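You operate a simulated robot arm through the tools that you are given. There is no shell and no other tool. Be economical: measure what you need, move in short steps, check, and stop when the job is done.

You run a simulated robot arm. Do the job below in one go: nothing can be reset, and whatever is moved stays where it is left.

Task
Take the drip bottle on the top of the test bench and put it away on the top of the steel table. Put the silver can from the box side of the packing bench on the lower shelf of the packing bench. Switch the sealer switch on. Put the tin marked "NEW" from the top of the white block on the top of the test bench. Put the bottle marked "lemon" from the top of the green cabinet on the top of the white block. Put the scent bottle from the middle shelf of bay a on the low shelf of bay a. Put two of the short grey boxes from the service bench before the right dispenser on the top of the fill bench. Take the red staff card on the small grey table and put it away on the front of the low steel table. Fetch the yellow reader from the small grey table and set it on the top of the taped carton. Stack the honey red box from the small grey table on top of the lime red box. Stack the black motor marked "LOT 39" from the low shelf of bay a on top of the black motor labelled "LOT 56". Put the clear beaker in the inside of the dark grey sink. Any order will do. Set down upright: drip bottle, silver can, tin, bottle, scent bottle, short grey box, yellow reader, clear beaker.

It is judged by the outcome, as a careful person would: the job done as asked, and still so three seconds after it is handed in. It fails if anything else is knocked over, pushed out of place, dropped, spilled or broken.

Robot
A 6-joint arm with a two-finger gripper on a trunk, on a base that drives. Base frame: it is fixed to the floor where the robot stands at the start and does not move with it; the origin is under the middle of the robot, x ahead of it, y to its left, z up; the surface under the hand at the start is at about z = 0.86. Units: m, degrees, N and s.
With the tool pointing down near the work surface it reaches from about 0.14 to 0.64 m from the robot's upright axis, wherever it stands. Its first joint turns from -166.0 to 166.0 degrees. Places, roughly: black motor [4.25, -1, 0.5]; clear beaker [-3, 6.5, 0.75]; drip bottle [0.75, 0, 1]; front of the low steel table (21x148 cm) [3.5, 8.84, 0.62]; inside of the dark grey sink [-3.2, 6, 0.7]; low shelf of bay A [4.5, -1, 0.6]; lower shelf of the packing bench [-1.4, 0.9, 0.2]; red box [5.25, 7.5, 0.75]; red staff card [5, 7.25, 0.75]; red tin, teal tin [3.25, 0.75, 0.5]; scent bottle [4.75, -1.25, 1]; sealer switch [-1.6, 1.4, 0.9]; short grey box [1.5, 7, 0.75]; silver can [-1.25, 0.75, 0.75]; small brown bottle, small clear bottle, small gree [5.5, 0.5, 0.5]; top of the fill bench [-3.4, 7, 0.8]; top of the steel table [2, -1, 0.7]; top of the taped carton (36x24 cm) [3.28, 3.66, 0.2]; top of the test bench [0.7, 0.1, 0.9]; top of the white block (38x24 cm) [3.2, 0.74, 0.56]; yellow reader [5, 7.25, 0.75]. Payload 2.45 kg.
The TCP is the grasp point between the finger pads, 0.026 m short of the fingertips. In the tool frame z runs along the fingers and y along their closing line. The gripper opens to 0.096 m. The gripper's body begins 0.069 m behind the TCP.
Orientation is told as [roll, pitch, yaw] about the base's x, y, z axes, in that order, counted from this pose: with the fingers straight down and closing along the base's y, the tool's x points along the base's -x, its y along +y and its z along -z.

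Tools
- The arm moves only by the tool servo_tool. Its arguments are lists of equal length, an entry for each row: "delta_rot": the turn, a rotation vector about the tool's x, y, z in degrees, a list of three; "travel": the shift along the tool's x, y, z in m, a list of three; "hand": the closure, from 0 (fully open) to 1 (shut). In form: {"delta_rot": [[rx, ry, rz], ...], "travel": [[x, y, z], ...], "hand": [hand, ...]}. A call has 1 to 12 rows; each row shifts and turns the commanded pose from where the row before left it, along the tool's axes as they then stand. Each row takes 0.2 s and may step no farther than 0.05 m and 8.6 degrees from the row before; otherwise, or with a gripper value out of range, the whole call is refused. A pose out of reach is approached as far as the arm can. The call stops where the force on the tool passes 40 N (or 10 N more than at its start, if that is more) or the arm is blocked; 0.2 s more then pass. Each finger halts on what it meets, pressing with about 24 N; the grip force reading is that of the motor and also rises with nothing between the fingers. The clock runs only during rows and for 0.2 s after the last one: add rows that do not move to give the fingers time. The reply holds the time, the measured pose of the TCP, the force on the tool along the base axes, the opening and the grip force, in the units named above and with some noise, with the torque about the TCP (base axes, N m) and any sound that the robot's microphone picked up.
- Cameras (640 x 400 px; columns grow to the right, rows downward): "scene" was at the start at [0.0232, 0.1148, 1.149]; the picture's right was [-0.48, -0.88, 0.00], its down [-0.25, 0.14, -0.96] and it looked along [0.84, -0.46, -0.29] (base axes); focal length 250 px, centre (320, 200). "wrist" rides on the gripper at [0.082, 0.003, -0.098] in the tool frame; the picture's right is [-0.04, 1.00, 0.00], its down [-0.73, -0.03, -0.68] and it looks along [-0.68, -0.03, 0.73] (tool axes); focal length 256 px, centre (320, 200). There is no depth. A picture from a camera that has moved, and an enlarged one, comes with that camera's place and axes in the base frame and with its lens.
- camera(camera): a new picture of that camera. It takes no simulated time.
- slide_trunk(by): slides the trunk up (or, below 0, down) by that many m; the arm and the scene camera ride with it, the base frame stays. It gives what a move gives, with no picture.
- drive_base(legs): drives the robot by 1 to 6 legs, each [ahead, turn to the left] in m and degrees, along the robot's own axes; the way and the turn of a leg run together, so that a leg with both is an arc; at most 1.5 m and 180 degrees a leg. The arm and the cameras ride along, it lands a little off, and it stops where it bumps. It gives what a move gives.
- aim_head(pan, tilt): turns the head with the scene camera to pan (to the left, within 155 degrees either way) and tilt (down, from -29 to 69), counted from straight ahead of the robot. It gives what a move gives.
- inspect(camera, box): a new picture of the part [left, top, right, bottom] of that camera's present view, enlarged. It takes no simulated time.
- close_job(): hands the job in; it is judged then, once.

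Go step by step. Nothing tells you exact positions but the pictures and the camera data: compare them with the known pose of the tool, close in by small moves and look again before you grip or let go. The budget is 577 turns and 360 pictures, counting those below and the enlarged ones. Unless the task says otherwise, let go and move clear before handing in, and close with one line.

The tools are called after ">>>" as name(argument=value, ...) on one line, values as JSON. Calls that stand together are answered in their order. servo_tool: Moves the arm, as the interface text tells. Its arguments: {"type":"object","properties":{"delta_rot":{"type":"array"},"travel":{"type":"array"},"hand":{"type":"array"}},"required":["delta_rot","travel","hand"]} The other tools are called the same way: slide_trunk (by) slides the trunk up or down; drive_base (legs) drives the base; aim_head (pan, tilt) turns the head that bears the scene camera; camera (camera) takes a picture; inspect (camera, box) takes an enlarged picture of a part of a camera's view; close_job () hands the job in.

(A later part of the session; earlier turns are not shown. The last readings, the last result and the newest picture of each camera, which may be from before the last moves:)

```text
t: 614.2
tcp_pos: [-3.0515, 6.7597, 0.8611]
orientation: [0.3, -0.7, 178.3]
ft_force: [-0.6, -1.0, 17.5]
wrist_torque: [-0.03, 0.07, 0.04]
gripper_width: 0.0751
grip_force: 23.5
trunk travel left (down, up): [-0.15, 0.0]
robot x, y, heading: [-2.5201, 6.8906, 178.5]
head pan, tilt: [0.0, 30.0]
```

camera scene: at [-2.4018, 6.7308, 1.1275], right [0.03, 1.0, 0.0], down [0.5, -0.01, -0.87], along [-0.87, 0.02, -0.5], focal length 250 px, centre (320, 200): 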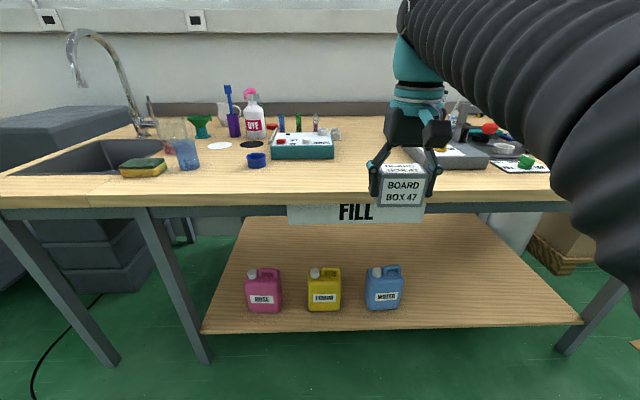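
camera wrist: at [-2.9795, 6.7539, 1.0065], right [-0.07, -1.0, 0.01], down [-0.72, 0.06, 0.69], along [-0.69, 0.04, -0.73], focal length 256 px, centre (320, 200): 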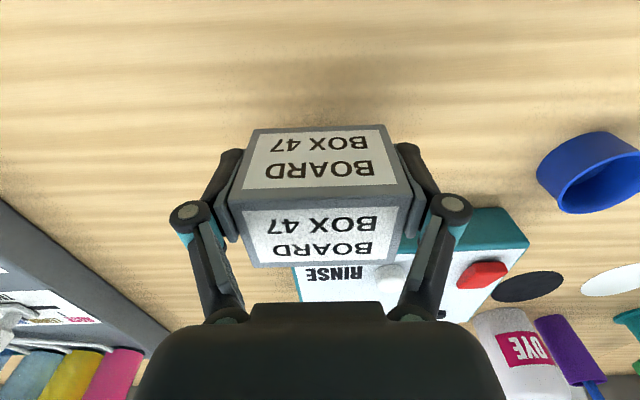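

Contact at z 0.861. Releasing and lifting clear.

>>> servo_tool(delta_rot=[[0, 0, 0], [0, 0, 0], [0, 0, 0], [0, 0, 0], [0, 0, 0], [0, 0, 0], [0, 0, 0], [0, 0, 0]], travel=[[0, 0, -0.001], [0, 0, 0], [0, 0, 0], [0, 0, -0.035], [0, 0, -0.045], [0.04, 0, -0.02], [0.045, -0.01, 0], [0.045, -0.01, 0]], hand=[0.25, 0.1, 0, 0, 0, 0, 0, 0])

>>> camera(camera="wrist")

```text
t: 616.0
tcp_pos: [-2.9217, 6.7756, 0.9608]
orientation: [0.3, -0.6, 178.3]
ft_force: [-1.7, -0.3, -0.5]
wrist_torque: [-0.01, -0.1, -0.02]
gripper_width: 0.0961
grip_force: 0.1
trunk travel left (down, up): [-0.15, 0.0]
robot x, y, heading: [-2.5179, 6.8916, 178.4]
head pan, tilt: [0.0, 30.0]
```

```text
180 pictures are left
camera wrist: at [-2.8381, 6.7701, 1.0574], right [-0.07, -1.0, 0.01], down [-0.73, 0.05, 0.69], along [-0.68, 0.04, -0.73], focal length 256 px, centre (320, 200)
```

wrist: 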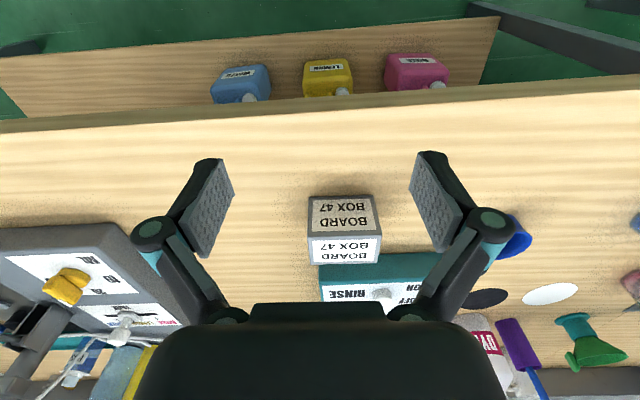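

>>> drive_base(legs=[[-0.15, 0], [0, 160], [1.5, 0], [0, 21.6], [1.5, 0], [1.0, 0]])

>>> drive_base(legs=[[0, 90]])

>>> camera(camera="wrist")

```text
t: 643.8
tcp_pos: [1.8925, 6.3724, 0.9629]
orientation: [0.3, -0.6, -0.9]
ft_force: [0.3, 0.7, 0.0]
wrist_torque: [-0.01, 0.02, 0.0]
gripper_width: 0.0963
grip_force: 0.0
trunk travel left (down, up): [-0.15, 0.0]
robot x, y, heading: [1.489, 6.2522, -1.0]
head pan, tilt: [0.0, 30.0]
```

```text
t: 648.0
tcp_pos: [1.372, 6.6548, 0.9614]
orientation: [0.3, -0.7, 89.0]
ft_force: [0.3, 0.7, -0.3]
wrist_torque: [0.01, 0.02, 0.05]
gripper_width: 0.096
grip_force: 0.1
trunk travel left (down, up): [-0.15, 0.0]
robot x, y, heading: [1.4854, 6.2566, 89.0]
head pan, tilt: [0.0, 30.0]
```

```text
179 pictures are left
camera wrist: at [1.3688, 6.5721, 1.0581], right [-1.0, 0.06, 0.01], down [0.05, 0.72, 0.69], along [0.04, 0.69, -0.73], focal length 256 px, centre (320, 200)
```

wrist: 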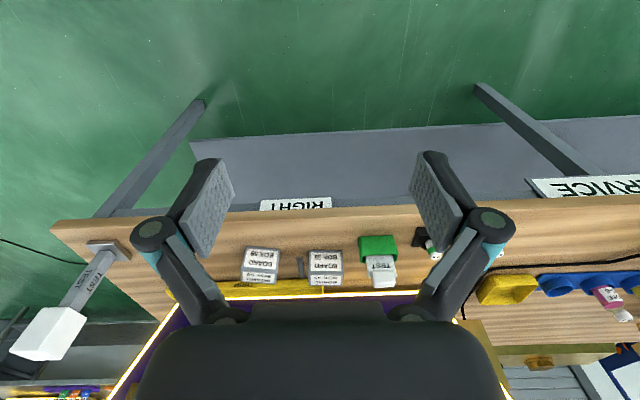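

>>> drive_base(legs=[[0.22, 0]])

>>> servo_tool(delta_rot=[[0, 0, 0], [0, 0, 0], [0, 0, 0], [0, 0, 0]], travel=[[-0.02, -0.036, 0], [-0.02, -0.036, 0], [-0.02, -0.036, 0], [-0.02, -0.036, 0]], hand=[0, 0, 0, 0])

>>> camera(camera="wrist")

```text
t: 649.7
tcp_pos: [1.3755, 6.8772, 0.9616]
orientation: [0.3, -0.8, 88.9]
ft_force: [-0.1, -0.2, -0.3]
wrist_torque: [-0.02, 0.01, 0.0]
gripper_width: 0.0961
grip_force: 0.1
trunk travel left (down, up): [-0.15, 0.0]
robot x, y, heading: [1.496, 6.477, 89.2]
head pan, tilt: [0.0, 30.0]
```

```text
t: 650.7
tcp_pos: [1.5218, 6.9539, 0.9621]
orientation: [0.3, -0.7, 89.0]
ft_force: [-0.3, -0.2, 0.4]
wrist_torque: [0.01, -0.03, -0.02]
gripper_width: 0.096
grip_force: 0.1
trunk travel left (down, up): [-0.15, 0.0]
robot x, y, heading: [1.4911, 6.4777, 89.2]
head pan, tilt: [0.0, 30.0]
```

```text
178 pictures are left
camera wrist: at [1.5175, 6.8714, 1.0593], right [-1.0, 0.06, 0.01], down [0.04, 0.72, 0.69], along [0.03, 0.69, -0.73], focal length 256 px, centre (320, 200)
```

wrist: 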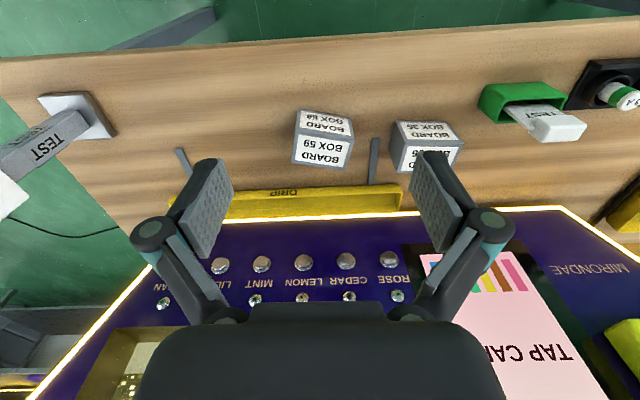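

Box 59 is rotated about 13°, centred at (1.521, 7.048). I'll turn the hand to match, move over and lower part-way.

>>> servo_tool(delta_rot=[[0, 0, 0], [0, 0, 0], [0, 0, 6.2], [0, 0, 6.2], [0, 0, 0], [0, 0, 0], [0, 0, 0]], travel=[[-0.042, 0, 0], [-0.042, 0, 0], [0, 0, 0], [0, 0, 0], [0, 0, 0.04], [0, 0, 0.04], [0, 0, 0.03]], hand=[0, 0, 0, 0, 0, 0, 0])

>>> camera(camera="wrist")

```text
t: 652.3
tcp_pos: [1.5226, 7.0385, 0.8516]
orientation: [0.5, -0.6, 76.6]
ft_force: [-0.2, 0.7, 0.5]
wrist_torque: [-0.01, 0.03, 0.01]
gripper_width: 0.096
grip_force: 0.1
trunk travel left (down, up): [-0.15, 0.0]
robot x, y, heading: [1.4933, 6.4789, 89.1]
head pan, tilt: [0.0, 30.0]
```

```text
177 pictures are left
camera wrist: at [1.5011, 6.9593, 0.949], right [-0.96, 0.27, 0.01], down [0.2, 0.7, 0.69], along [0.18, 0.66, -0.73], focal length 256 px, centre (320, 200)
```

wrist: 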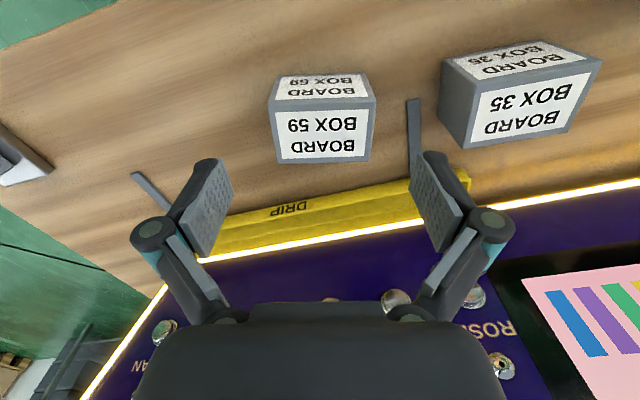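

Aligned. Narrowing the opening slightly to stay clear of the bracket, lowering and gripping.

>>> servo_tool(delta_rot=[[0, 0, 0], [0, 0, 0], [0, 0, 0], [0, 0, 0], [0, 0, 0], [0, 0, 0], [0, 0, 0], [0, 0, 0]], travel=[[0, 0, 0], [0, 0, 0.035], [0, 0, 0.035], [0, 0, 0.025], [0, 0, 0], [0, 0, 0], [0, 0, 0], [0, 0, 0]], hand=[0.06, 0.06, 0.06, 0.06, 0.15, 0.3, 0.45, 0.45])

>>> servo_tool(delta_rot=[[0, 0, 0], [0, 0, 0], [0, 0, 0]], travel=[[0, 0, -0.015], [0, 0, -0.04], [0, 0, -0.04]], hand=[0.45, 0.45, 0.45])

>>> camera(camera="wrist")

```text
t: 654.1
tcp_pos: [1.5204, 7.0408, 0.7596]
orientation: [0.5, -0.6, 76.6]
ft_force: [-0.6, 1.4, 0.6]
wrist_torque: [0.03, 0.09, 0.05]
gripper_width: 0.0743
grip_force: 24.2
trunk travel left (down, up): [-0.15, 0.0]
robot x, y, heading: [1.4964, 6.4757, 88.7]
head pan, tilt: [0.0, 30.0]
```

```text
t: 654.9
tcp_pos: [1.5222, 7.04, 0.8526]
orientation: [0.5, -0.7, 76.7]
ft_force: [-0.2, -0.7, -1.9]
wrist_torque: [-0.03, -0.02, -0.03]
gripper_width: 0.0746
grip_force: 23.2
trunk travel left (down, up): [-0.15, 0.0]
robot x, y, heading: [1.4932, 6.4725, 89.0]
head pan, tilt: [0.0, 30.0]
```

```text
176 pictures are left
camera wrist: at [1.5012, 6.9594, 0.9487], right [-0.96, 0.27, 0.01], down [0.2, 0.7, 0.69], along [0.18, 0.66, -0.73], focal length 256 px, centre (320, 200)
```

wrist: 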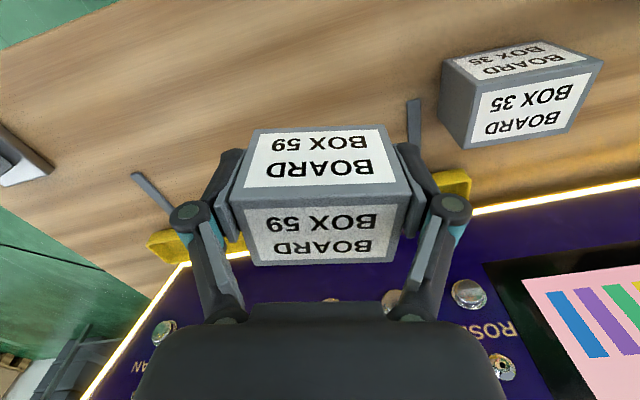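

>>> servo_tool(delta_rot=[[0, 0, 0], [0, 0, 0], [0, 0, 0], [0, 0, -6.2], [0, 0, -6.2]], travel=[[0, 0, -0.045], [0.02, 0, -0.04], [0.04, 0, -0.01], [0.045, 0, 0], [0.045, 0, 0]], hand=[0.45, 0.45, 0.45, 0.45, 0.45])

>>> drive_base(legs=[[-0.2, 0], [0, 91], [1.5, 0], [1.0, 0], [0, -20], [1.5, 0]])

>>> drive_base(legs=[[0, 20]])

>>> camera(camera="scene")

```text
t: 656.1
tcp_pos: [1.4907, 6.8922, 0.9457]
orientation: [0.3, -0.6, 89.2]
ft_force: [0.2, 0.0, -2.0]
wrist_torque: [-0.09, -0.03, 0.02]
gripper_width: 0.0746
grip_force: 24.2
trunk travel left (down, up): [-0.15, 0.0]
robot x, y, heading: [1.492, 6.4765, 88.8]
head pan, tilt: [0.0, 30.0]
```

```text
t: 681.5
tcp_pos: [-2.8198, 6.8374, 0.9466]
orientation: [0.3, -0.7, 160.6]
ft_force: [1.1, 0.1, -1.4]
wrist_torque: [-0.01, -0.02, -0.02]
gripper_width: 0.0745
grip_force: 24.3
trunk travel left (down, up): [-0.15, 0.0]
robot x, y, heading: [-2.423, 6.7104, 160.6]
head pan, tilt: [0.0, 30.0]
```

```text
t: 683.0
tcp_pos: [-2.8391, 6.6939, 0.9465]
orientation: [0.3, -0.7, -179.5]
ft_force: [-0.6, 0.0, -1.6]
wrist_torque: [0.03, -0.02, 0.02]
gripper_width: 0.0746
grip_force: 24.0
trunk travel left (down, up): [-0.15, 0.0]
robot x, y, heading: [-2.4252, 6.713, -179.5]
head pan, tilt: [0.0, 30.0]
```

```text
175 pictures are left
camera scene: at [-2.4509, 6.5538, 1.1275], right [-0.01, 1.0, 0.0], down [0.5, 0.01, -0.87], along [-0.87, -0.01, -0.5], focal length 250 px, centre (320, 200)
```

scene: 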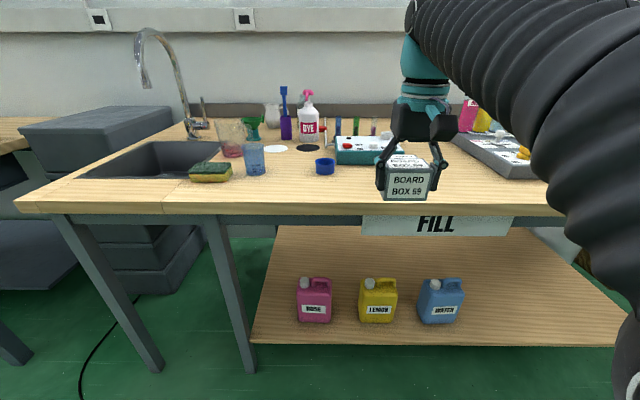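

>>> drive_base(legs=[[0.1, 0]])

>>> servo_tool(delta_rot=[[0, 0, 0], [0, 0, 0], [0, 0, 0], [0, 0, 0], [0, 0, 0], [0, 0, 0], [0, 0, 0], [0, 0, 0], [0, 0, 0]], travel=[[0, -0.045, 0], [0, -0.045, 0], [0, -0.045, 0], [0, -0.045, 0], [0, -0.045, 0], [-0.03, -0.012, 0], [-0.04, 0, 0], [-0.04, 0, 0], [0, 0, 0.03]], hand=[0.45, 0.45, 0.45, 0.45, 0.45, 0.45, 0.45, 0.45, 0.45])

>>> camera(camera="wrist")

```text
t: 684.1
tcp_pos: [-2.9397, 6.693, 0.9472]
orientation: [0.3, -0.7, -179.4]
ft_force: [0.8, -0.3, -1.1]
wrist_torque: [0.06, -0.04, 0.01]
gripper_width: 0.0744
grip_force: 24.4
trunk travel left (down, up): [-0.15, 0.0]
robot x, y, heading: [-2.5247, 6.7079, -179.3]
head pan, tilt: [0.0, 30.0]
```

```text
t: 686.1
tcp_pos: [-3.0537, 6.928, 0.9176]
orientation: [0.3, -0.7, -179.4]
ft_force: [0.2, 0.2, -1.9]
wrist_torque: [0.05, 0.0, 0.01]
gripper_width: 0.0746
grip_force: 23.9
trunk travel left (down, up): [-0.15, 0.0]
robot x, y, heading: [-2.5221, 6.7057, -179.4]
head pan, tilt: [0.0, 30.0]
```

```text
174 pictures are left
camera wrist: at [-2.9693, 6.9268, 1.0133], right [-0.03, -1.0, 0.01], down [-0.73, 0.03, 0.69], along [-0.69, 0.02, -0.73], focal length 256 px, centre (320, 200)
```

wrist: 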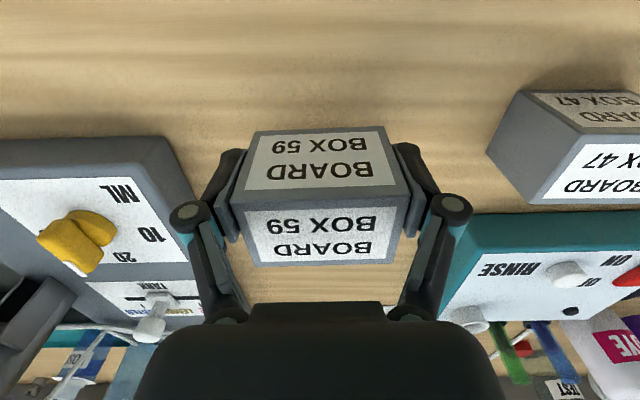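

>>> servo_tool(delta_rot=[[0, 0, 0], [0, 0, 0], [0, 0, 0], [0, 0, 0], [0, 0, 0], [0, 0, 0], [0, 0, 0]], travel=[[0, 0.01, 0.025], [0, 0, 0.015], [0, 0, 0.005], [0, 0, 0.004], [0, 0, 0.003], [0, 0, 0.003], [0, 0, 0]], hand=[0.45, 0.45, 0.45, 0.45, 0.45, 0.45, 0.45])

```text
t: 687.7
tcp_pos: [-3.0528, 6.9194, 0.8624]
orientation: [0.2, -0.8, -179.5]
ft_force: [0.4, 2.2, 17.6]
wrist_torque: [0.07, 0.0, -0.03]
gripper_width: 0.0751
grip_force: 24.0
trunk travel left (down, up): [-0.15, 0.0]
robot x, y, heading: [-2.5229, 6.7073, -179.2]
head pan, tilt: [0.0, 30.0]
```

>>> servo_tool(delta_rot=[[0, 0, 0], [0, 0, 0], [0, 0, 0], [0, 0, 0], [0, 0, 0], [0, 0, 0], [0, 0, 0], [0, 0, 0]], travel=[[0, 0, -0.001], [0, 0, 0], [0, 0, 0], [0, 0, -0.035], [0, 0, -0.045], [0.04, 0, -0.02], [0.045, 0.01, 0], [0.045, 0.01, 0]], hand=[0.25, 0.1, 0, 0, 0, 0, 0, 0])

>>> camera(camera="wrist")

```text
t: 689.5
tcp_pos: [-2.9218, 6.8996, 0.9616]
orientation: [0.4, -0.7, -179.5]
ft_force: [-0.4, 0.8, -0.4]
wrist_torque: [-0.02, -0.06, -0.02]
gripper_width: 0.0959
grip_force: 0.0
trunk travel left (down, up): [-0.15, 0.0]
robot x, y, heading: [-2.5267, 6.708, -179.3]
head pan, tilt: [0.0, 30.0]
```

```text
173 pictures are left
camera wrist: at [-2.8382, 6.8977, 1.0577], right [-0.03, -1.0, 0.01], down [-0.73, 0.03, 0.69], along [-0.69, 0.02, -0.73], focal length 256 px, centre (320, 200)
```

wrist: 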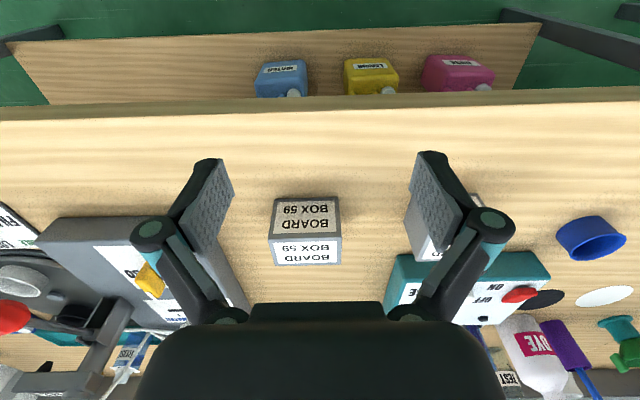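

Both grey boxes are on the fill bench. Now heading east to the small grey table.

>>> drive_base(legs=[[-0.15, 0], [0, 162], [1.5, 0], [0, 18], [1.5, 0], [1.4, 0]])

>>> aim_head(pan=15, tilt=15)

>>> camera(camera="scene")

>>> aim_head(pan=-40, tilt=20)

>>> camera(camera="scene")

```text
t: 719.1
tcp_pos: [2.3289, 6.0304, 0.9616]
orientation: [0.3, -0.6, -0.6]
ft_force: [-0.3, -0.6, -0.4]
wrist_torque: [0.01, -0.02, -0.01]
gripper_width: 0.0961
grip_force: 0.1
trunk travel left (down, up): [-0.15, 0.0]
robot x, y, heading: [1.936, 6.2274, -0.7]
head pan, tilt: [0.0, 30.0]
```

```text
t: 719.9
tcp_pos: [2.3282, 6.0306, 0.9611]
orientation: [0.3, -0.6, -0.6]
ft_force: [0.4, 0.0, 0.1]
wrist_torque: [-0.02, -0.01, -0.01]
gripper_width: 0.0959
grip_force: 0.0
trunk travel left (down, up): [-0.15, 0.0]
robot x, y, heading: [1.9321, 6.2288, -0.5]
head pan, tilt: [15.0, 15.0]
```

```text
172 pictures are left
camera scene: at [1.9673, 6.4131, 1.1516], right [0.25, -0.97, 0.0], down [-0.25, -0.06, -0.97], along [0.94, 0.24, -0.26], focal length 250 px, centre (320, 200)
```

scene: 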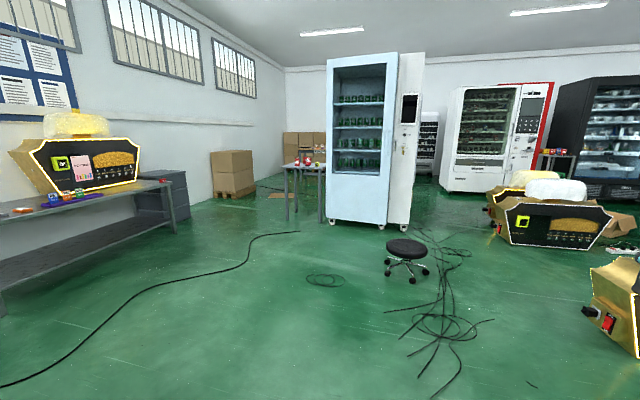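

```text
t: 721.1
tcp_pos: [2.3281, 6.031, 0.9621]
orientation: [0.3, -0.7, -0.4]
ft_force: [1.0, 0.3, -0.3]
wrist_torque: [0.01, 0.0, -0.03]
gripper_width: 0.0958
grip_force: 0.0
trunk travel left (down, up): [-0.15, 0.0]
robot x, y, heading: [1.9322, 6.2316, -0.7]
head pan, tilt: [-40.0, 20.0]
```

```text
171 pictures are left
camera scene: at [1.9477, 6.3293, 1.1435], right [-0.65, -0.76, 0.0], down [-0.26, 0.22, -0.94], along [0.72, -0.61, -0.34], focal length 250 px, centre (320, 200)
```

scene: 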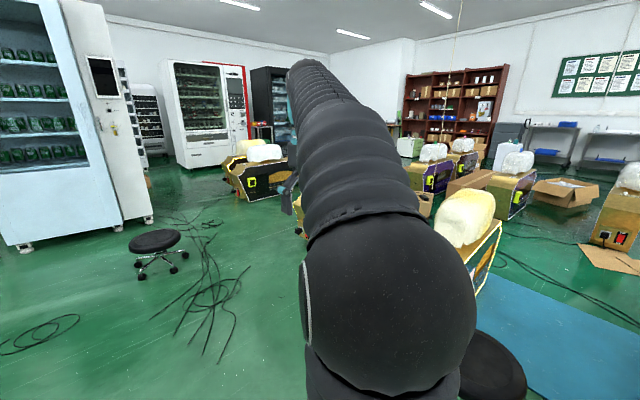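

The small grey table is left of the big cooler near (5.05, 7.4). I'll take a path avoiding the coil and stool: north-east first, then east.

>>> drive_base(legs=[[0, 46], [1.5, 0], [0, -45], [1.1, 0]])

>>> aim_head(pan=10, tilt=22)

>>> camera(camera="scene")

>>> aim_head(pan=90, tilt=25)

>>> camera(camera="scene")

```text
t: 738.0
tcp_pos: [4.496, 7.0816, 0.9629]
orientation: [0.3, -0.7, -1.1]
ft_force: [0.1, -0.1, 0.5]
wrist_torque: [-0.01, -0.02, 0.01]
gripper_width: 0.0958
grip_force: 0.1
trunk travel left (down, up): [-0.15, 0.0]
robot x, y, heading: [4.1041, 7.2792, -1.0]
head pan, tilt: [-40.0, 20.0]
```

```text
t: 739.1
tcp_pos: [4.4959, 7.0814, 0.9619]
orientation: [0.2, -0.7, -1.1]
ft_force: [0.0, 0.2, -0.1]
wrist_torque: [0.02, -0.03, 0.03]
gripper_width: 0.0959
grip_force: 0.0
trunk travel left (down, up): [-0.15, 0.0]
robot x, y, heading: [4.1027, 7.2803, -1.0]
head pan, tilt: [10.0, 22.0]
```

```text
170 pictures are left
camera scene: at [4.1384, 7.458, 1.1403], right [0.16, -0.99, 0.0], down [-0.37, -0.06, -0.93], along [0.92, 0.15, -0.37], focal length 250 px, centre (320, 200)
```

scene: 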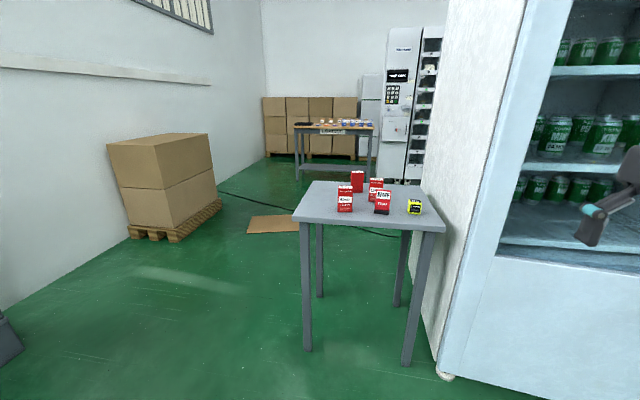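

```text
t: 740.7
tcp_pos: [4.4959, 7.0807, 0.9622]
orientation: [0.3, -0.7, -1.1]
ft_force: [-1.0, -0.7, -0.2]
wrist_torque: [-0.01, -0.05, 0.06]
gripper_width: 0.096
grip_force: 0.0
trunk travel left (down, up): [-0.15, 0.0]
robot x, y, heading: [4.1075, 7.2819, -0.7]
head pan, tilt: [90.0, 25.0]
```

```text
169 pictures are left
camera scene: at [4.0482, 7.5355, 1.1355], right [1.0, -0.02, 0.0], down [-0.01, -0.42, -0.91], along [0.01, 0.91, -0.42], focal length 250 px, centre (320, 200)
```

scene: 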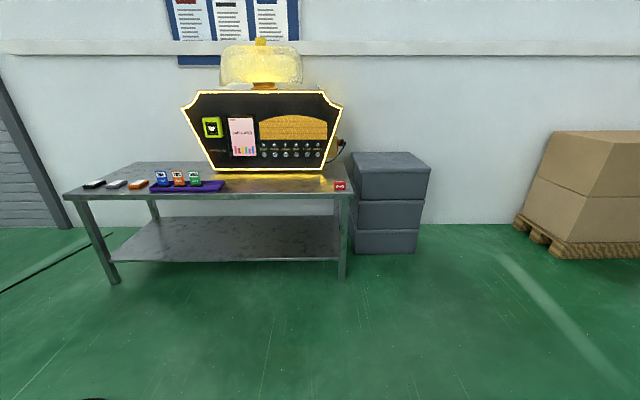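

The grey table's top spans about x 4.98+, y 7.15–7.69, with red boxes and the yellow reader. I'll move the hand to the middle, drive closer and look from above.

>>> servo_tool(delta_rot=[[0, 0, 0], [0, 0, 0], [0, 0, 0], [0, 0, 0], [0, 0, 0], [0, 0, 0], [0, 0, 0]], travel=[[0, 0.045, 0], [0, 0.045, 0], [0, 0.045, 0], [0, 0.045, 0], [0, 0.04, 0], [0.04, 0.04, -0.01], [0.04, 0.01, -0.01]], hand=[0, 0, 0, 0, 0, 0, 0])

>>> drive_base(legs=[[0, 10], [0.42, 0], [0, -9]])

>>> aim_head(pan=0, tilt=40)

>>> camera(camera="scene")

>>> camera(camera="wrist")

```text
refused: row 6 steps farther than a row can; nothing moved
```

```text
t: 744.6
tcp_pos: [4.9191, 7.1602, 0.9618]
orientation: [0.3, -0.6, 0.5]
ft_force: [0.0, 0.5, 0.2]
wrist_torque: [0.05, -0.02, 0.05]
gripper_width: 0.0959
grip_force: 0.1
trunk travel left (down, up): [-0.15, 0.0]
robot x, y, heading: [4.5207, 7.353, 0.5]
head pan, tilt: [90.0, 25.0]
```

```text
t: 746.3
tcp_pos: [4.9204, 7.1605, 0.9622]
orientation: [0.3, -0.7, 0.5]
ft_force: [0.9, -0.8, -0.5]
wrist_torque: [0.0, 0.04, 0.0]
gripper_width: 0.096
grip_force: 0.0
trunk travel left (down, up): [-0.15, 0.0]
robot x, y, heading: [4.5237, 7.3516, 0.7]
head pan, tilt: [0.0, 40.0]
```

```text
168 pictures are left
camera scene: at [4.5469, 7.5119, 1.1121], right [0.01, -1.0, 0.0], down [-0.64, -0.01, -0.77], along [0.77, 0.01, -0.64], focal length 250 px, centre (320, 200)
```

scene: 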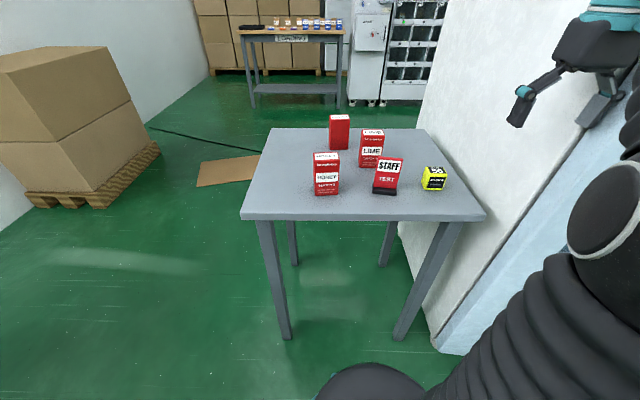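

```text
167 pictures are left
camera wrist: at [4.8377, 7.1622, 1.0582], right [0.03, 1.0, 0.01], down [0.73, -0.03, 0.69], along [0.69, -0.02, -0.73], focal length 256 px, centre (320, 200)
```

wrist: 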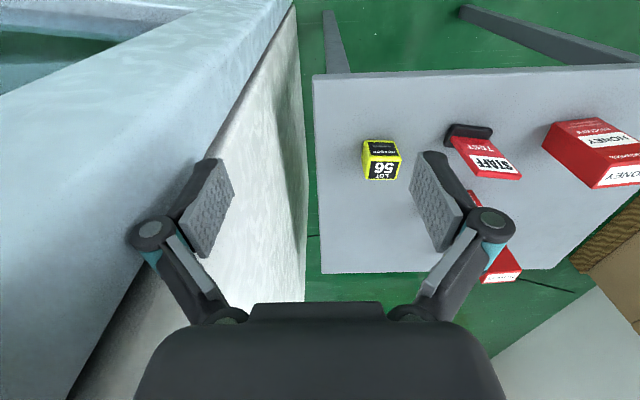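

>>> inspect(camera="scene", box=[290, 100, 470, 220])

>>> inspect(camera="wrist", box=[340, 90, 640, 290])

```text
3.33 times, centred on (380, 160) of scene
camera zoom: at [4.5469, 7.5119, 1.1121], right [0.01, -1.0, 0.0], down [-0.64, -0.01, -0.77], along [0.77, 0.01, -0.64], focal length 833 px, centre (120, 333)
```

zoom: 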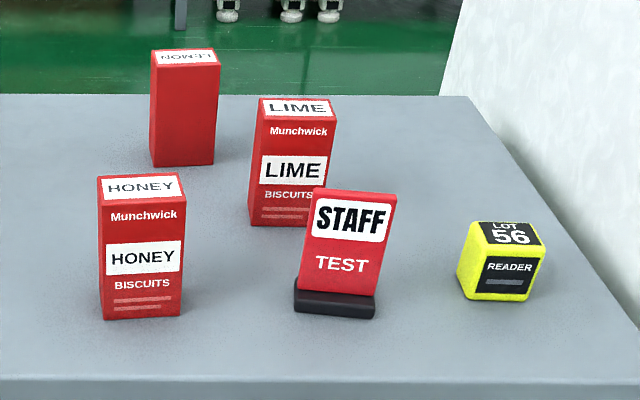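

```text
2.00 times, centred on (490, 190) of wrist
camera zoom: at [4.8377, 7.1622, 1.0582], right [0.03, 1.0, 0.01], down [0.73, -0.03, 0.69], along [0.69, -0.02, -0.73], focal length 512 px, centre (-20, 220)
```

zoom: 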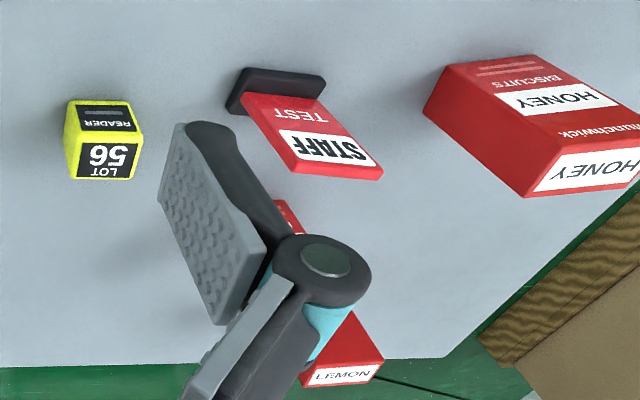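

Table top z≈0.735. Honey box (5.5×3.3×9.8 cm) at about (5.033, 7.503), lime at (5.165, 7.38). First I'll move the hand away from the cooler to y≈7.5, then drive 0.1 m closer.

>>> servo_tool(delta_rot=[[0, 0, 0], [0, 0, 0], [0, 0, 0], [0, 0, 0], [0, 0, 0], [0, 0, 0], [0, 0, 0], [0, 0, 0]], travel=[[0.02, 0.043, 0], [0, 0.043, 0], [0, 0.043, 0], [0, 0.043, 0], [0, 0.043, 0], [0, 0.043, 0], [0, 0.043, 0], [0, 0.042, 0]], hand=[0, 0, 0, 0, 0, 0, 0, 0])

>>> drive_base(legs=[[0.1, 0]])

>>> camera(camera="wrist")

```text
t: 748.1
tcp_pos: [4.8959, 7.5037, 0.9646]
orientation: [0.3, -0.7, 0.4]
ft_force: [-0.4, -0.7, -0.5]
wrist_torque: [0.05, 0.0, 0.0]
gripper_width: 0.096
grip_force: 0.1
trunk travel left (down, up): [-0.15, 0.0]
robot x, y, heading: [4.522, 7.3484, 0.8]
head pan, tilt: [0.0, 40.0]
```

```text
t: 749.2
tcp_pos: [4.9971, 7.5054, 0.9634]
orientation: [0.3, -0.7, 0.6]
ft_force: [0.2, 0.2, -1.1]
wrist_torque: [0.04, 0.01, 0.01]
gripper_width: 0.096
grip_force: 0.0
trunk travel left (down, up): [-0.15, 0.0]
robot x, y, heading: [4.6232, 7.3538, 0.9]
head pan, tilt: [0.0, 40.0]
```

```text
164 pictures are left
camera wrist: at [4.9147, 7.5069, 1.0597], right [0.03, 1.0, 0.01], down [0.73, -0.03, 0.69], along [0.69, -0.02, -0.73], focal length 256 px, centre (320, 200)
```

wrist: 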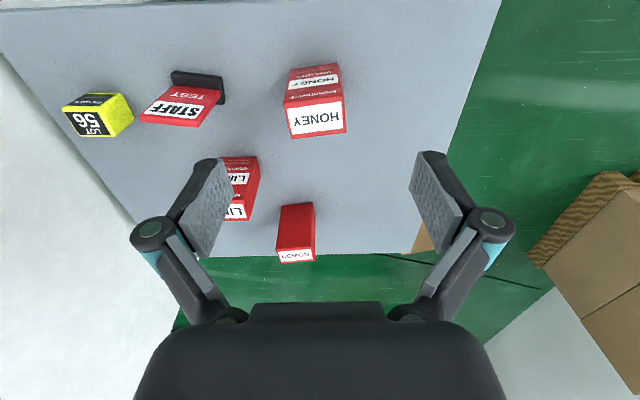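

Honey is at (5.024, 7.50), rotated about 6°. Aligning and lowering part-way.

>>> servo_tool(delta_rot=[[0, 0, -6], [0, 0, 0], [0, 0, 0], [0, 0, 0]], travel=[[-0.027, -0.004, 0], [0, 0, 0.03], [0, 0, 0.03], [0, 0, 0.03]], hand=[0, 0, 0, 0])

>>> camera(camera="wrist")

```text
t: 750.2
tcp_pos: [5.0249, 7.5025, 0.8743]
orientation: [0.2, -0.6, 6.5]
ft_force: [0.2, 0.8, 0.3]
wrist_torque: [-0.01, -0.01, 0.01]
gripper_width: 0.096
grip_force: 0.0
trunk travel left (down, up): [-0.15, 0.0]
robot x, y, heading: [4.6227, 7.3533, 0.4]
head pan, tilt: [0.0, 40.0]
```

```text
163 pictures are left
camera wrist: at [4.943, 7.4947, 0.9701], right [-0.07, 1.0, 0.0], down [0.72, 0.05, 0.69], along [0.69, 0.05, -0.73], focal length 256 px, centre (320, 200)
```

wrist: 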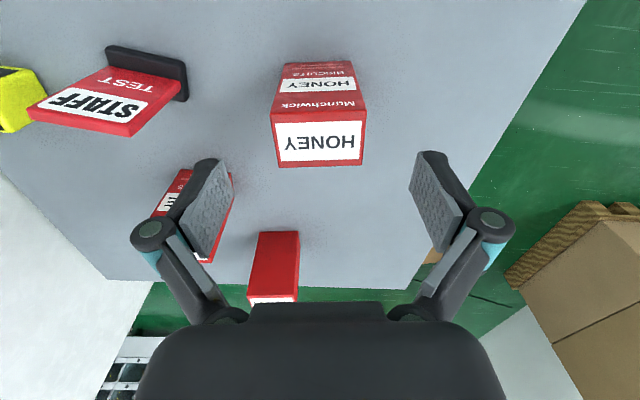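

>>> servo_tool(delta_rot=[[0, 0, 0], [0, 0, 0], [0, 0, 0], [0, 0, 0], [0, 0, 0], [0, 0, 0]], travel=[[0.003, -0.003, 0.035], [0, 0, 0.039], [0, 0, 0], [0, 0, 0], [0, 0, 0], [0, 0, 0]], hand=[0, 0, 0.2, 0.4, 0.55, 0.6])

>>> servo_tool(delta_rot=[[0, 0, 0], [0, 0, 0], [0, 0, 0], [0, 0, 0]], travel=[[0, 0, -0.02], [0, 0, -0.04], [0, 0, -0.04], [0, 0, -0.04]], hand=[0.6, 0.6, 0.6, 0.6])

>>> camera(camera="wrist")

```text
t: 751.6
tcp_pos: [5.0235, 7.499, 0.8008]
orientation: [0.3, -0.7, 6.4]
ft_force: [-0.6, -1.0, 0.2]
wrist_torque: [-0.01, -0.04, -0.03]
gripper_width: 0.0543
grip_force: 24.1
trunk travel left (down, up): [-0.15, 0.0]
robot x, y, heading: [4.62, 7.3541, 0.7]
head pan, tilt: [0.0, 40.0]
```

```text
t: 752.6
tcp_pos: [5.0193, 7.4981, 0.9403]
orientation: [0.2, -0.8, 6.5]
ft_force: [0.1, 0.2, -1.9]
wrist_torque: [-0.02, 0.01, 0.01]
gripper_width: 0.0545
grip_force: 24.1
trunk travel left (down, up): [-0.15, 0.0]
robot x, y, heading: [4.6259, 7.3529, 0.4]
head pan, tilt: [0.0, 40.0]
```

```text
162 pictures are left
camera wrist: at [4.9393, 7.4918, 1.0359], right [-0.07, 1.0, 0.0], down [0.72, 0.05, 0.69], along [0.69, 0.05, -0.73], focal length 256 px, centre (320, 200)
```

wrist: 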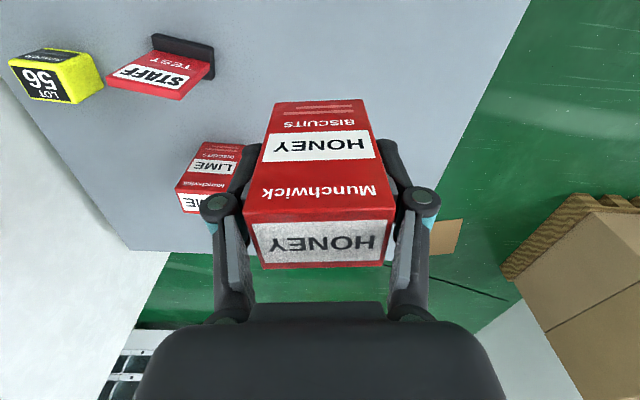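

Honey is held. I'll move toward lime, stopping just short to measure lime's top precisely.

>>> servo_tool(delta_rot=[[0, 0, 0], [0, 0, 0], [0, 0, 0], [0, 0, 0]], travel=[[-0.01, -0.033, -0.015], [-0.015, -0.034, 0], [-0.015, -0.034, 0], [-0.01, -0.033, 0]], hand=[0.6, 0.6, 0.6, 0.6])

>>> camera(camera="wrist")

>>> inspect(camera="scene", box=[280, 50, 480, 200])

```text
t: 753.6
tcp_pos: [5.0855, 7.3708, 0.9557]
orientation: [0.2, -0.8, 6.5]
ft_force: [-0.1, 0.8, -1.2]
wrist_torque: [-0.03, -0.02, 0.02]
gripper_width: 0.0545
grip_force: 24.1
trunk travel left (down, up): [-0.15, 0.0]
robot x, y, heading: [4.6204, 7.3529, 0.4]
head pan, tilt: [0.0, 40.0]
```

```text
161 pictures are left
camera wrist: at [5.0039, 7.3629, 1.0517], right [-0.07, 1.0, 0.0], down [0.72, 0.05, 0.69], along [0.69, 0.05, -0.73], focal length 256 px, centre (320, 200)
```

wrist: 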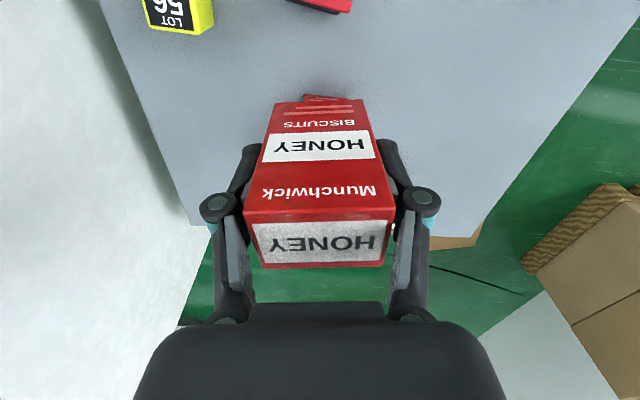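

```text
2.67 times, centred on (380, 125) of scene
camera zoom: at [4.6474, 7.5131, 1.1121], right [0.01, -1.0, 0.0], down [-0.64, -0.01, -0.77], along [0.77, 0.01, -0.64], focal length 667 px, centre (160, 400)
```

zoom: 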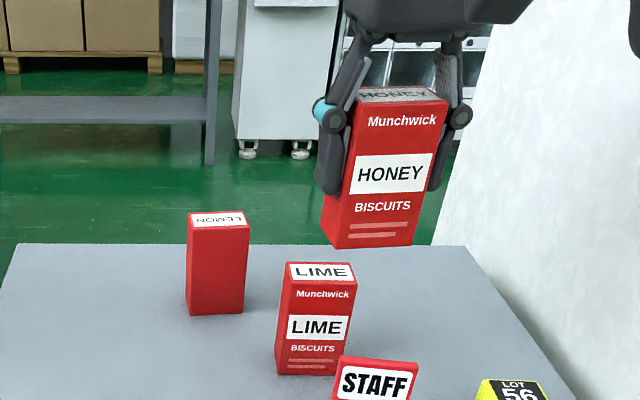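

>>> inspect(camera="scene", box=[350, 130, 430, 180])

```text
8.00 times, centred on (390, 155) of scene
camera zoom: at [4.6474, 7.5131, 1.1121], right [0.01, -1.0, 0.0], down [-0.64, -0.01, -0.77], along [0.77, 0.01, -0.64], focal length 2000 px, centre (-240, 560)
```

zoom: 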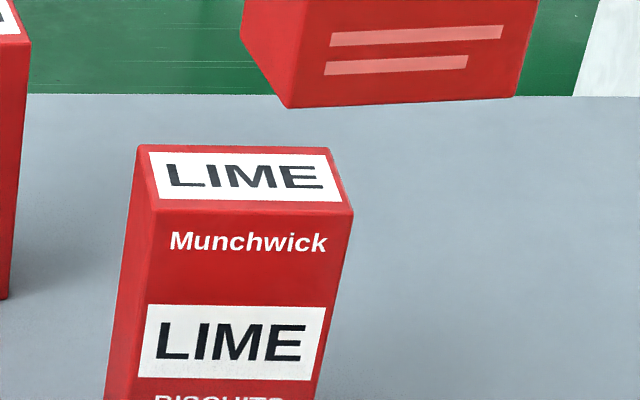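

With the geometry reconciled (table z≈0.745), lime's top centre is at about (5.137, 7.385), yaw ≈ -1.5°. Aligning honey above it and checking.

>>> servo_tool(delta_rot=[[0, 0, 8], [0, 0, 0], [0, 0, 0]], travel=[[0, 0, 0], [-0.026, 0.007, 0], [-0.025, 0.0065, 0.03]], hand=[0.6, 0.6, 0.6])

>>> inspect(camera="scene", box=[340, 90, 440, 180])

>>> camera(camera="wrist")

```text
t: 754.4
tcp_pos: [5.1372, 7.3826, 0.9252]
orientation: [0.4, -0.8, -1.6]
ft_force: [-0.7, -0.3, -1.1]
wrist_torque: [0.01, -0.03, 0.02]
gripper_width: 0.0544
grip_force: 24.3
trunk travel left (down, up): [-0.15, 0.0]
robot x, y, heading: [4.624, 7.3544, 0.8]
head pan, tilt: [0.0, 40.0]
```

```text
4.44 times, centred on (390, 135) of scene
camera zoom: at [4.6473, 7.5129, 1.1122], right [0.01, -1.0, 0.0], down [-0.64, -0.01, -0.77], along [0.77, 0.01, -0.64], focal length 1111 px, centre (9, 489)
```

zoom: 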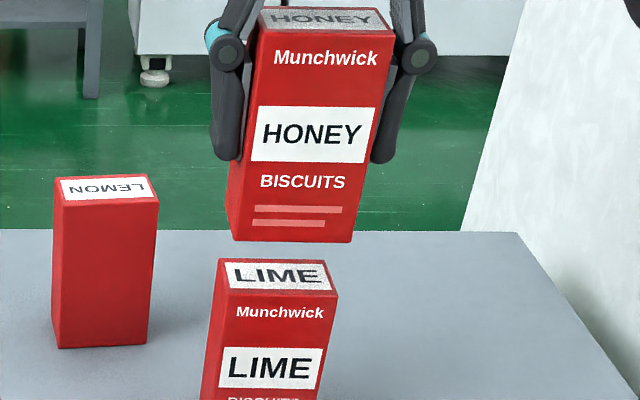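

```text
157 pictures are left
camera wrist: at [5.0552, 7.3871, 1.0218], right [0.07, 1.0, 0.01], down [0.72, -0.05, 0.69], along [0.69, -0.04, -0.73], focal length 256 px, centre (320, 200)
```

wrist: 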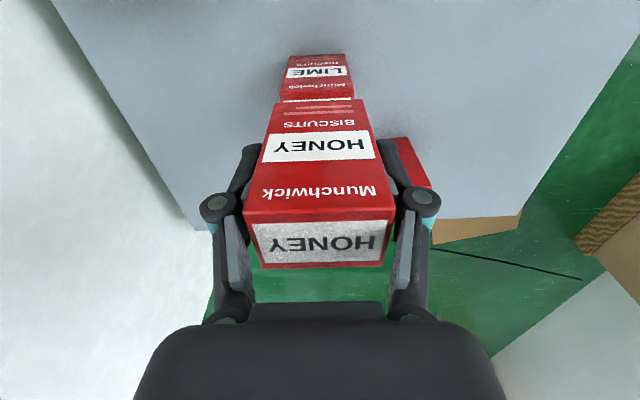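

Alignment is within ~4 mm. Small correction and lowering to contact.

>>> servo_tool(delta_rot=[[0, 0, 1.5], [0, 0, 0], [0, 0, 0], [0, 0, 0], [0, 0, 0], [0, 0, 0]], travel=[[0.003, 0.004, 0.012], [0, 0, 0.006], [0, 0, 0.003], [0, 0, 0.002], [0, 0, 0.002], [0, 0, 0]], hand=[0.6, 0.6, 0.6, 0.6, 0.6, 0.6])

>>> inspect(camera="scene", box=[340, 90, 440, 180])

```text
t: 755.8
tcp_pos: [5.1343, 7.3866, 0.9009]
orientation: [0.3, -0.7, -3.0]
ft_force: [0.0, -0.3, -1.3]
wrist_torque: [-0.02, -0.01, -0.02]
gripper_width: 0.0545
grip_force: 24.3
trunk travel left (down, up): [-0.15, 0.0]
robot x, y, heading: [4.6232, 7.3507, 0.8]
head pan, tilt: [0.0, 40.0]
```

```text
4.44 times, centred on (390, 135) of scene
camera zoom: at [4.6477, 7.513, 1.1121], right [0.01, -1.0, 0.0], down [-0.64, -0.01, -0.77], along [0.77, 0.01, -0.64], focal length 1111 px, centre (9, 489)
```

zoom: 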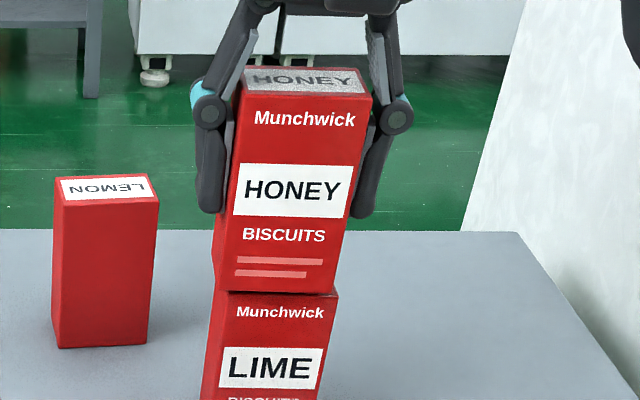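

>>> servo_tool(delta_rot=[[0, 0, 0], [0, 0, 0], [0, 0, 0], [0, 0, 0]], travel=[[0, 0, 0.002], [0, 0, 0.0015], [0, 0, 0.0015], [0, 0, 0]], hand=[0.6, 0.6, 0.6, 0.6])

```text
t: 756.8
tcp_pos: [5.1345, 7.3875, 0.8948]
orientation: [0.5, -0.7, -2.9]
ft_force: [0.4, 0.2, -1.1]
wrist_torque: [-0.04, -0.02, 0.0]
gripper_width: 0.0544
grip_force: 24.0
trunk travel left (down, up): [-0.15, 0.0]
robot x, y, heading: [4.6257, 7.3513, 0.6]
head pan, tilt: [0.0, 40.0]
```

>>> servo_tool(delta_rot=[[0, 0, 0], [0, 0, 0], [0, 0, 0], [0, 0, 0]], travel=[[0, 0, 0.0015], [0, 0, 0.0015], [0, 0, 0.001], [0, 0, 0]], hand=[0.6, 0.6, 0.6, 0.6])

>>> inspect(camera="scene", box=[340, 90, 440, 180])

```text
t: 757.8
tcp_pos: [5.1338, 7.3876, 0.8916]
orientation: [0.3, -0.8, -2.9]
ft_force: [0.6, 0.5, 18.5]
wrist_torque: [0.05, -0.03, 0.02]
gripper_width: 0.0549
grip_force: 23.9
trunk travel left (down, up): [-0.15, 0.0]
robot x, y, heading: [4.6225, 7.3529, 0.7]
head pan, tilt: [0.0, 40.0]
```

```text
4.44 times, centred on (390, 135) of scene
camera zoom: at [4.6469, 7.513, 1.1122], right [0.01, -1.0, 0.0], down [-0.64, -0.01, -0.77], along [0.77, 0.01, -0.64], focal length 1111 px, centre (9, 489)
```

zoom: 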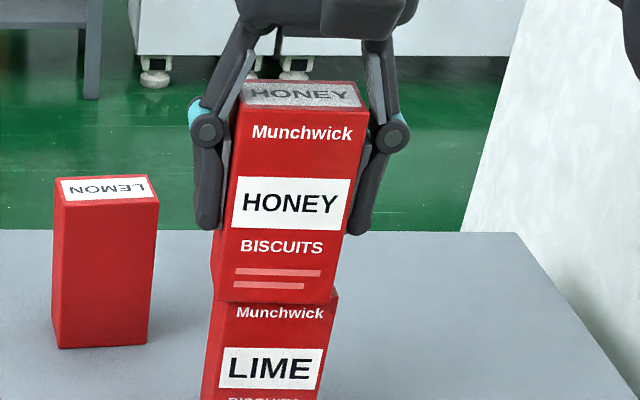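

Contact, well stacked. Releasing carefully and lifting straight up.

>>> servo_tool(delta_rot=[[0, 0, 0], [0, 0, 0], [0, 0, 0], [0, 0, 0], [0, 0, 0], [0, 0, 0], [0, 0, 0]], travel=[[0, 0, -0.001], [0, 0, 0], [0, 0, 0], [0, 0, 0], [0, 0, -0.03], [0, 0, -0.04], [0, 0, -0.02]], hand=[0.5, 0.35, 0.15, 0, 0, 0, 0])

>>> inspect(camera="scene", box=[300, 60, 480, 210])

```text
t: 759.4
tcp_pos: [5.1332, 7.3876, 0.9823]
orientation: [0.4, -0.6, -3.0]
ft_force: [0.7, 0.5, 0.4]
wrist_torque: [-0.02, 0.0, -0.04]
gripper_width: 0.0961
grip_force: 0.0
trunk travel left (down, up): [-0.15, 0.0]
robot x, y, heading: [4.6216, 7.3488, 0.5]
head pan, tilt: [0.0, 40.0]
```

```text
2.67 times, centred on (390, 135) of scene
camera zoom: at [4.6476, 7.513, 1.1121], right [0.01, -1.0, 0.0], down [-0.64, -0.01, -0.77], along [0.77, 0.01, -0.64], focal length 667 px, centre (133, 373)
```

zoom: 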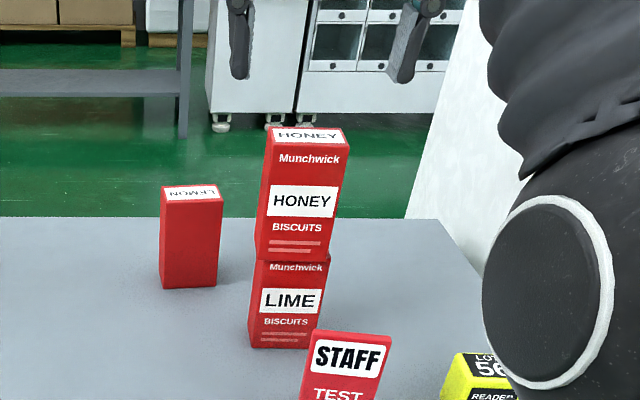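

The stack stands. I'll pull the hand back and look at the card and the reader from above.

>>> servo_tool(delta_rot=[[0, 0, -3], [0, 0, 0], [0, 0, 0], [0, 0, 0]], travel=[[0.045, 0, 0], [0.045, 0, 0], [0.045, -0.02, 0], [0.045, -0.03, 0]], hand=[0, 0, 0, 0])

>>> camera(camera="wrist")

>>> inspect(camera="scene", box=[350, 140, 500, 230])

```text
refused: row 4 steps farther than a row can; nothing moved
```

```text
153 pictures are left
camera wrist: at [5.0517, 7.3942, 1.0787], right [0.09, 1.0, 0.01], down [0.72, -0.07, 0.69], along [0.68, -0.06, -0.73], focal length 256 px, centre (320, 200)
```

wrist: 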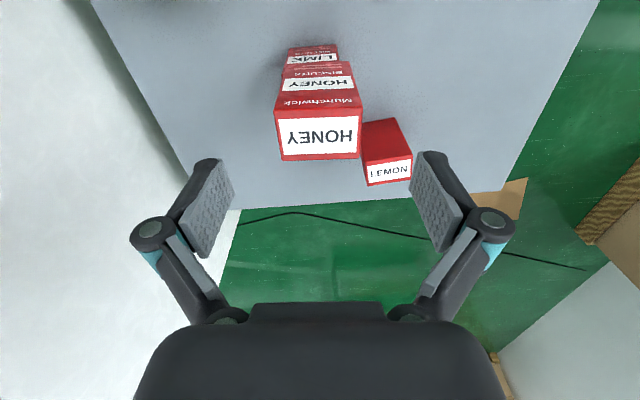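

```text
4.27 times, centred on (425, 185) of scene
camera zoom: at [4.6476, 7.513, 1.1121], right [0.01, -1.0, 0.0], down [-0.64, -0.01, -0.77], along [0.77, 0.01, -0.64], focal length 1067 px, centre (-128, 264)
```

zoom: 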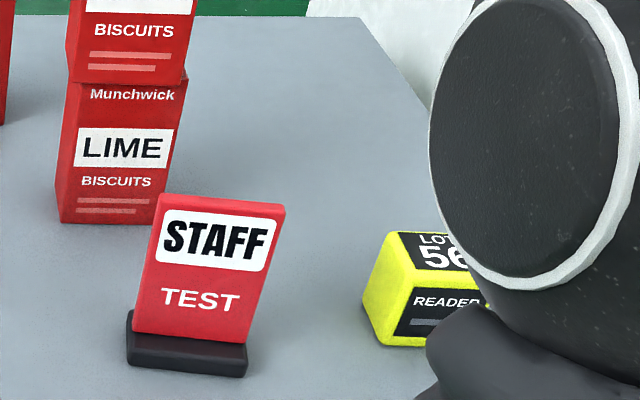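

>>> servo_tool(delta_rot=[[0, 0, -3], [0, 0, 0], [0, 0, 0], [0, 0, 0], [0, 0, 0]], travel=[[0.04, 0, 0], [0.045, 0, 0], [0.045, 0, 0], [0.04, -0.02, 0], [0.03, -0.02, 0]], hand=[0, 0, 0, 0, 0])

>>> camera(camera="wrist")

>>> inspect(camera="scene", box=[350, 140, 500, 230])

```text
t: 760.6
tcp_pos: [4.9356, 7.3489, 0.9791]
orientation: [0.2, -0.6, 0.0]
ft_force: [0.3, -0.1, -0.8]
wrist_torque: [-0.01, 0.03, -0.03]
gripper_width: 0.0959
grip_force: 0.1
trunk travel left (down, up): [-0.15, 0.0]
robot x, y, heading: [4.6209, 7.3498, 0.8]
head pan, tilt: [0.0, 40.0]
```

```text
151 pictures are left
camera wrist: at [4.8531, 7.3515, 1.0757], right [0.04, 1.0, 0.01], down [0.73, -0.03, 0.69], along [0.69, -0.02, -0.73], focal length 256 px, centre (320, 200)
```

wrist: 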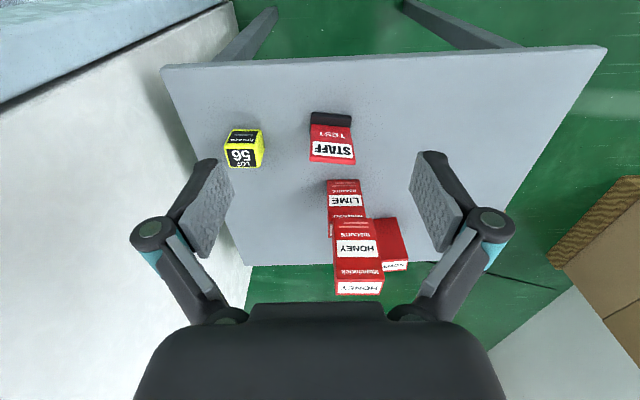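

```text
4.27 times, centred on (425, 185) of scene
camera zoom: at [4.6479, 7.513, 1.1121], right [0.01, -1.0, 0.0], down [-0.64, -0.01, -0.77], along [0.77, 0.01, -0.64], focal length 1067 px, centre (-128, 264)
```

zoom: 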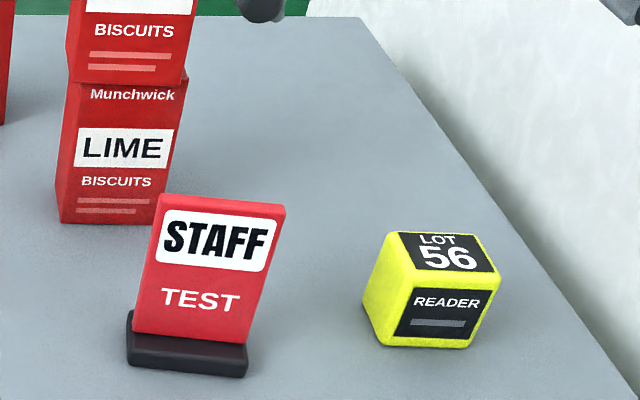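

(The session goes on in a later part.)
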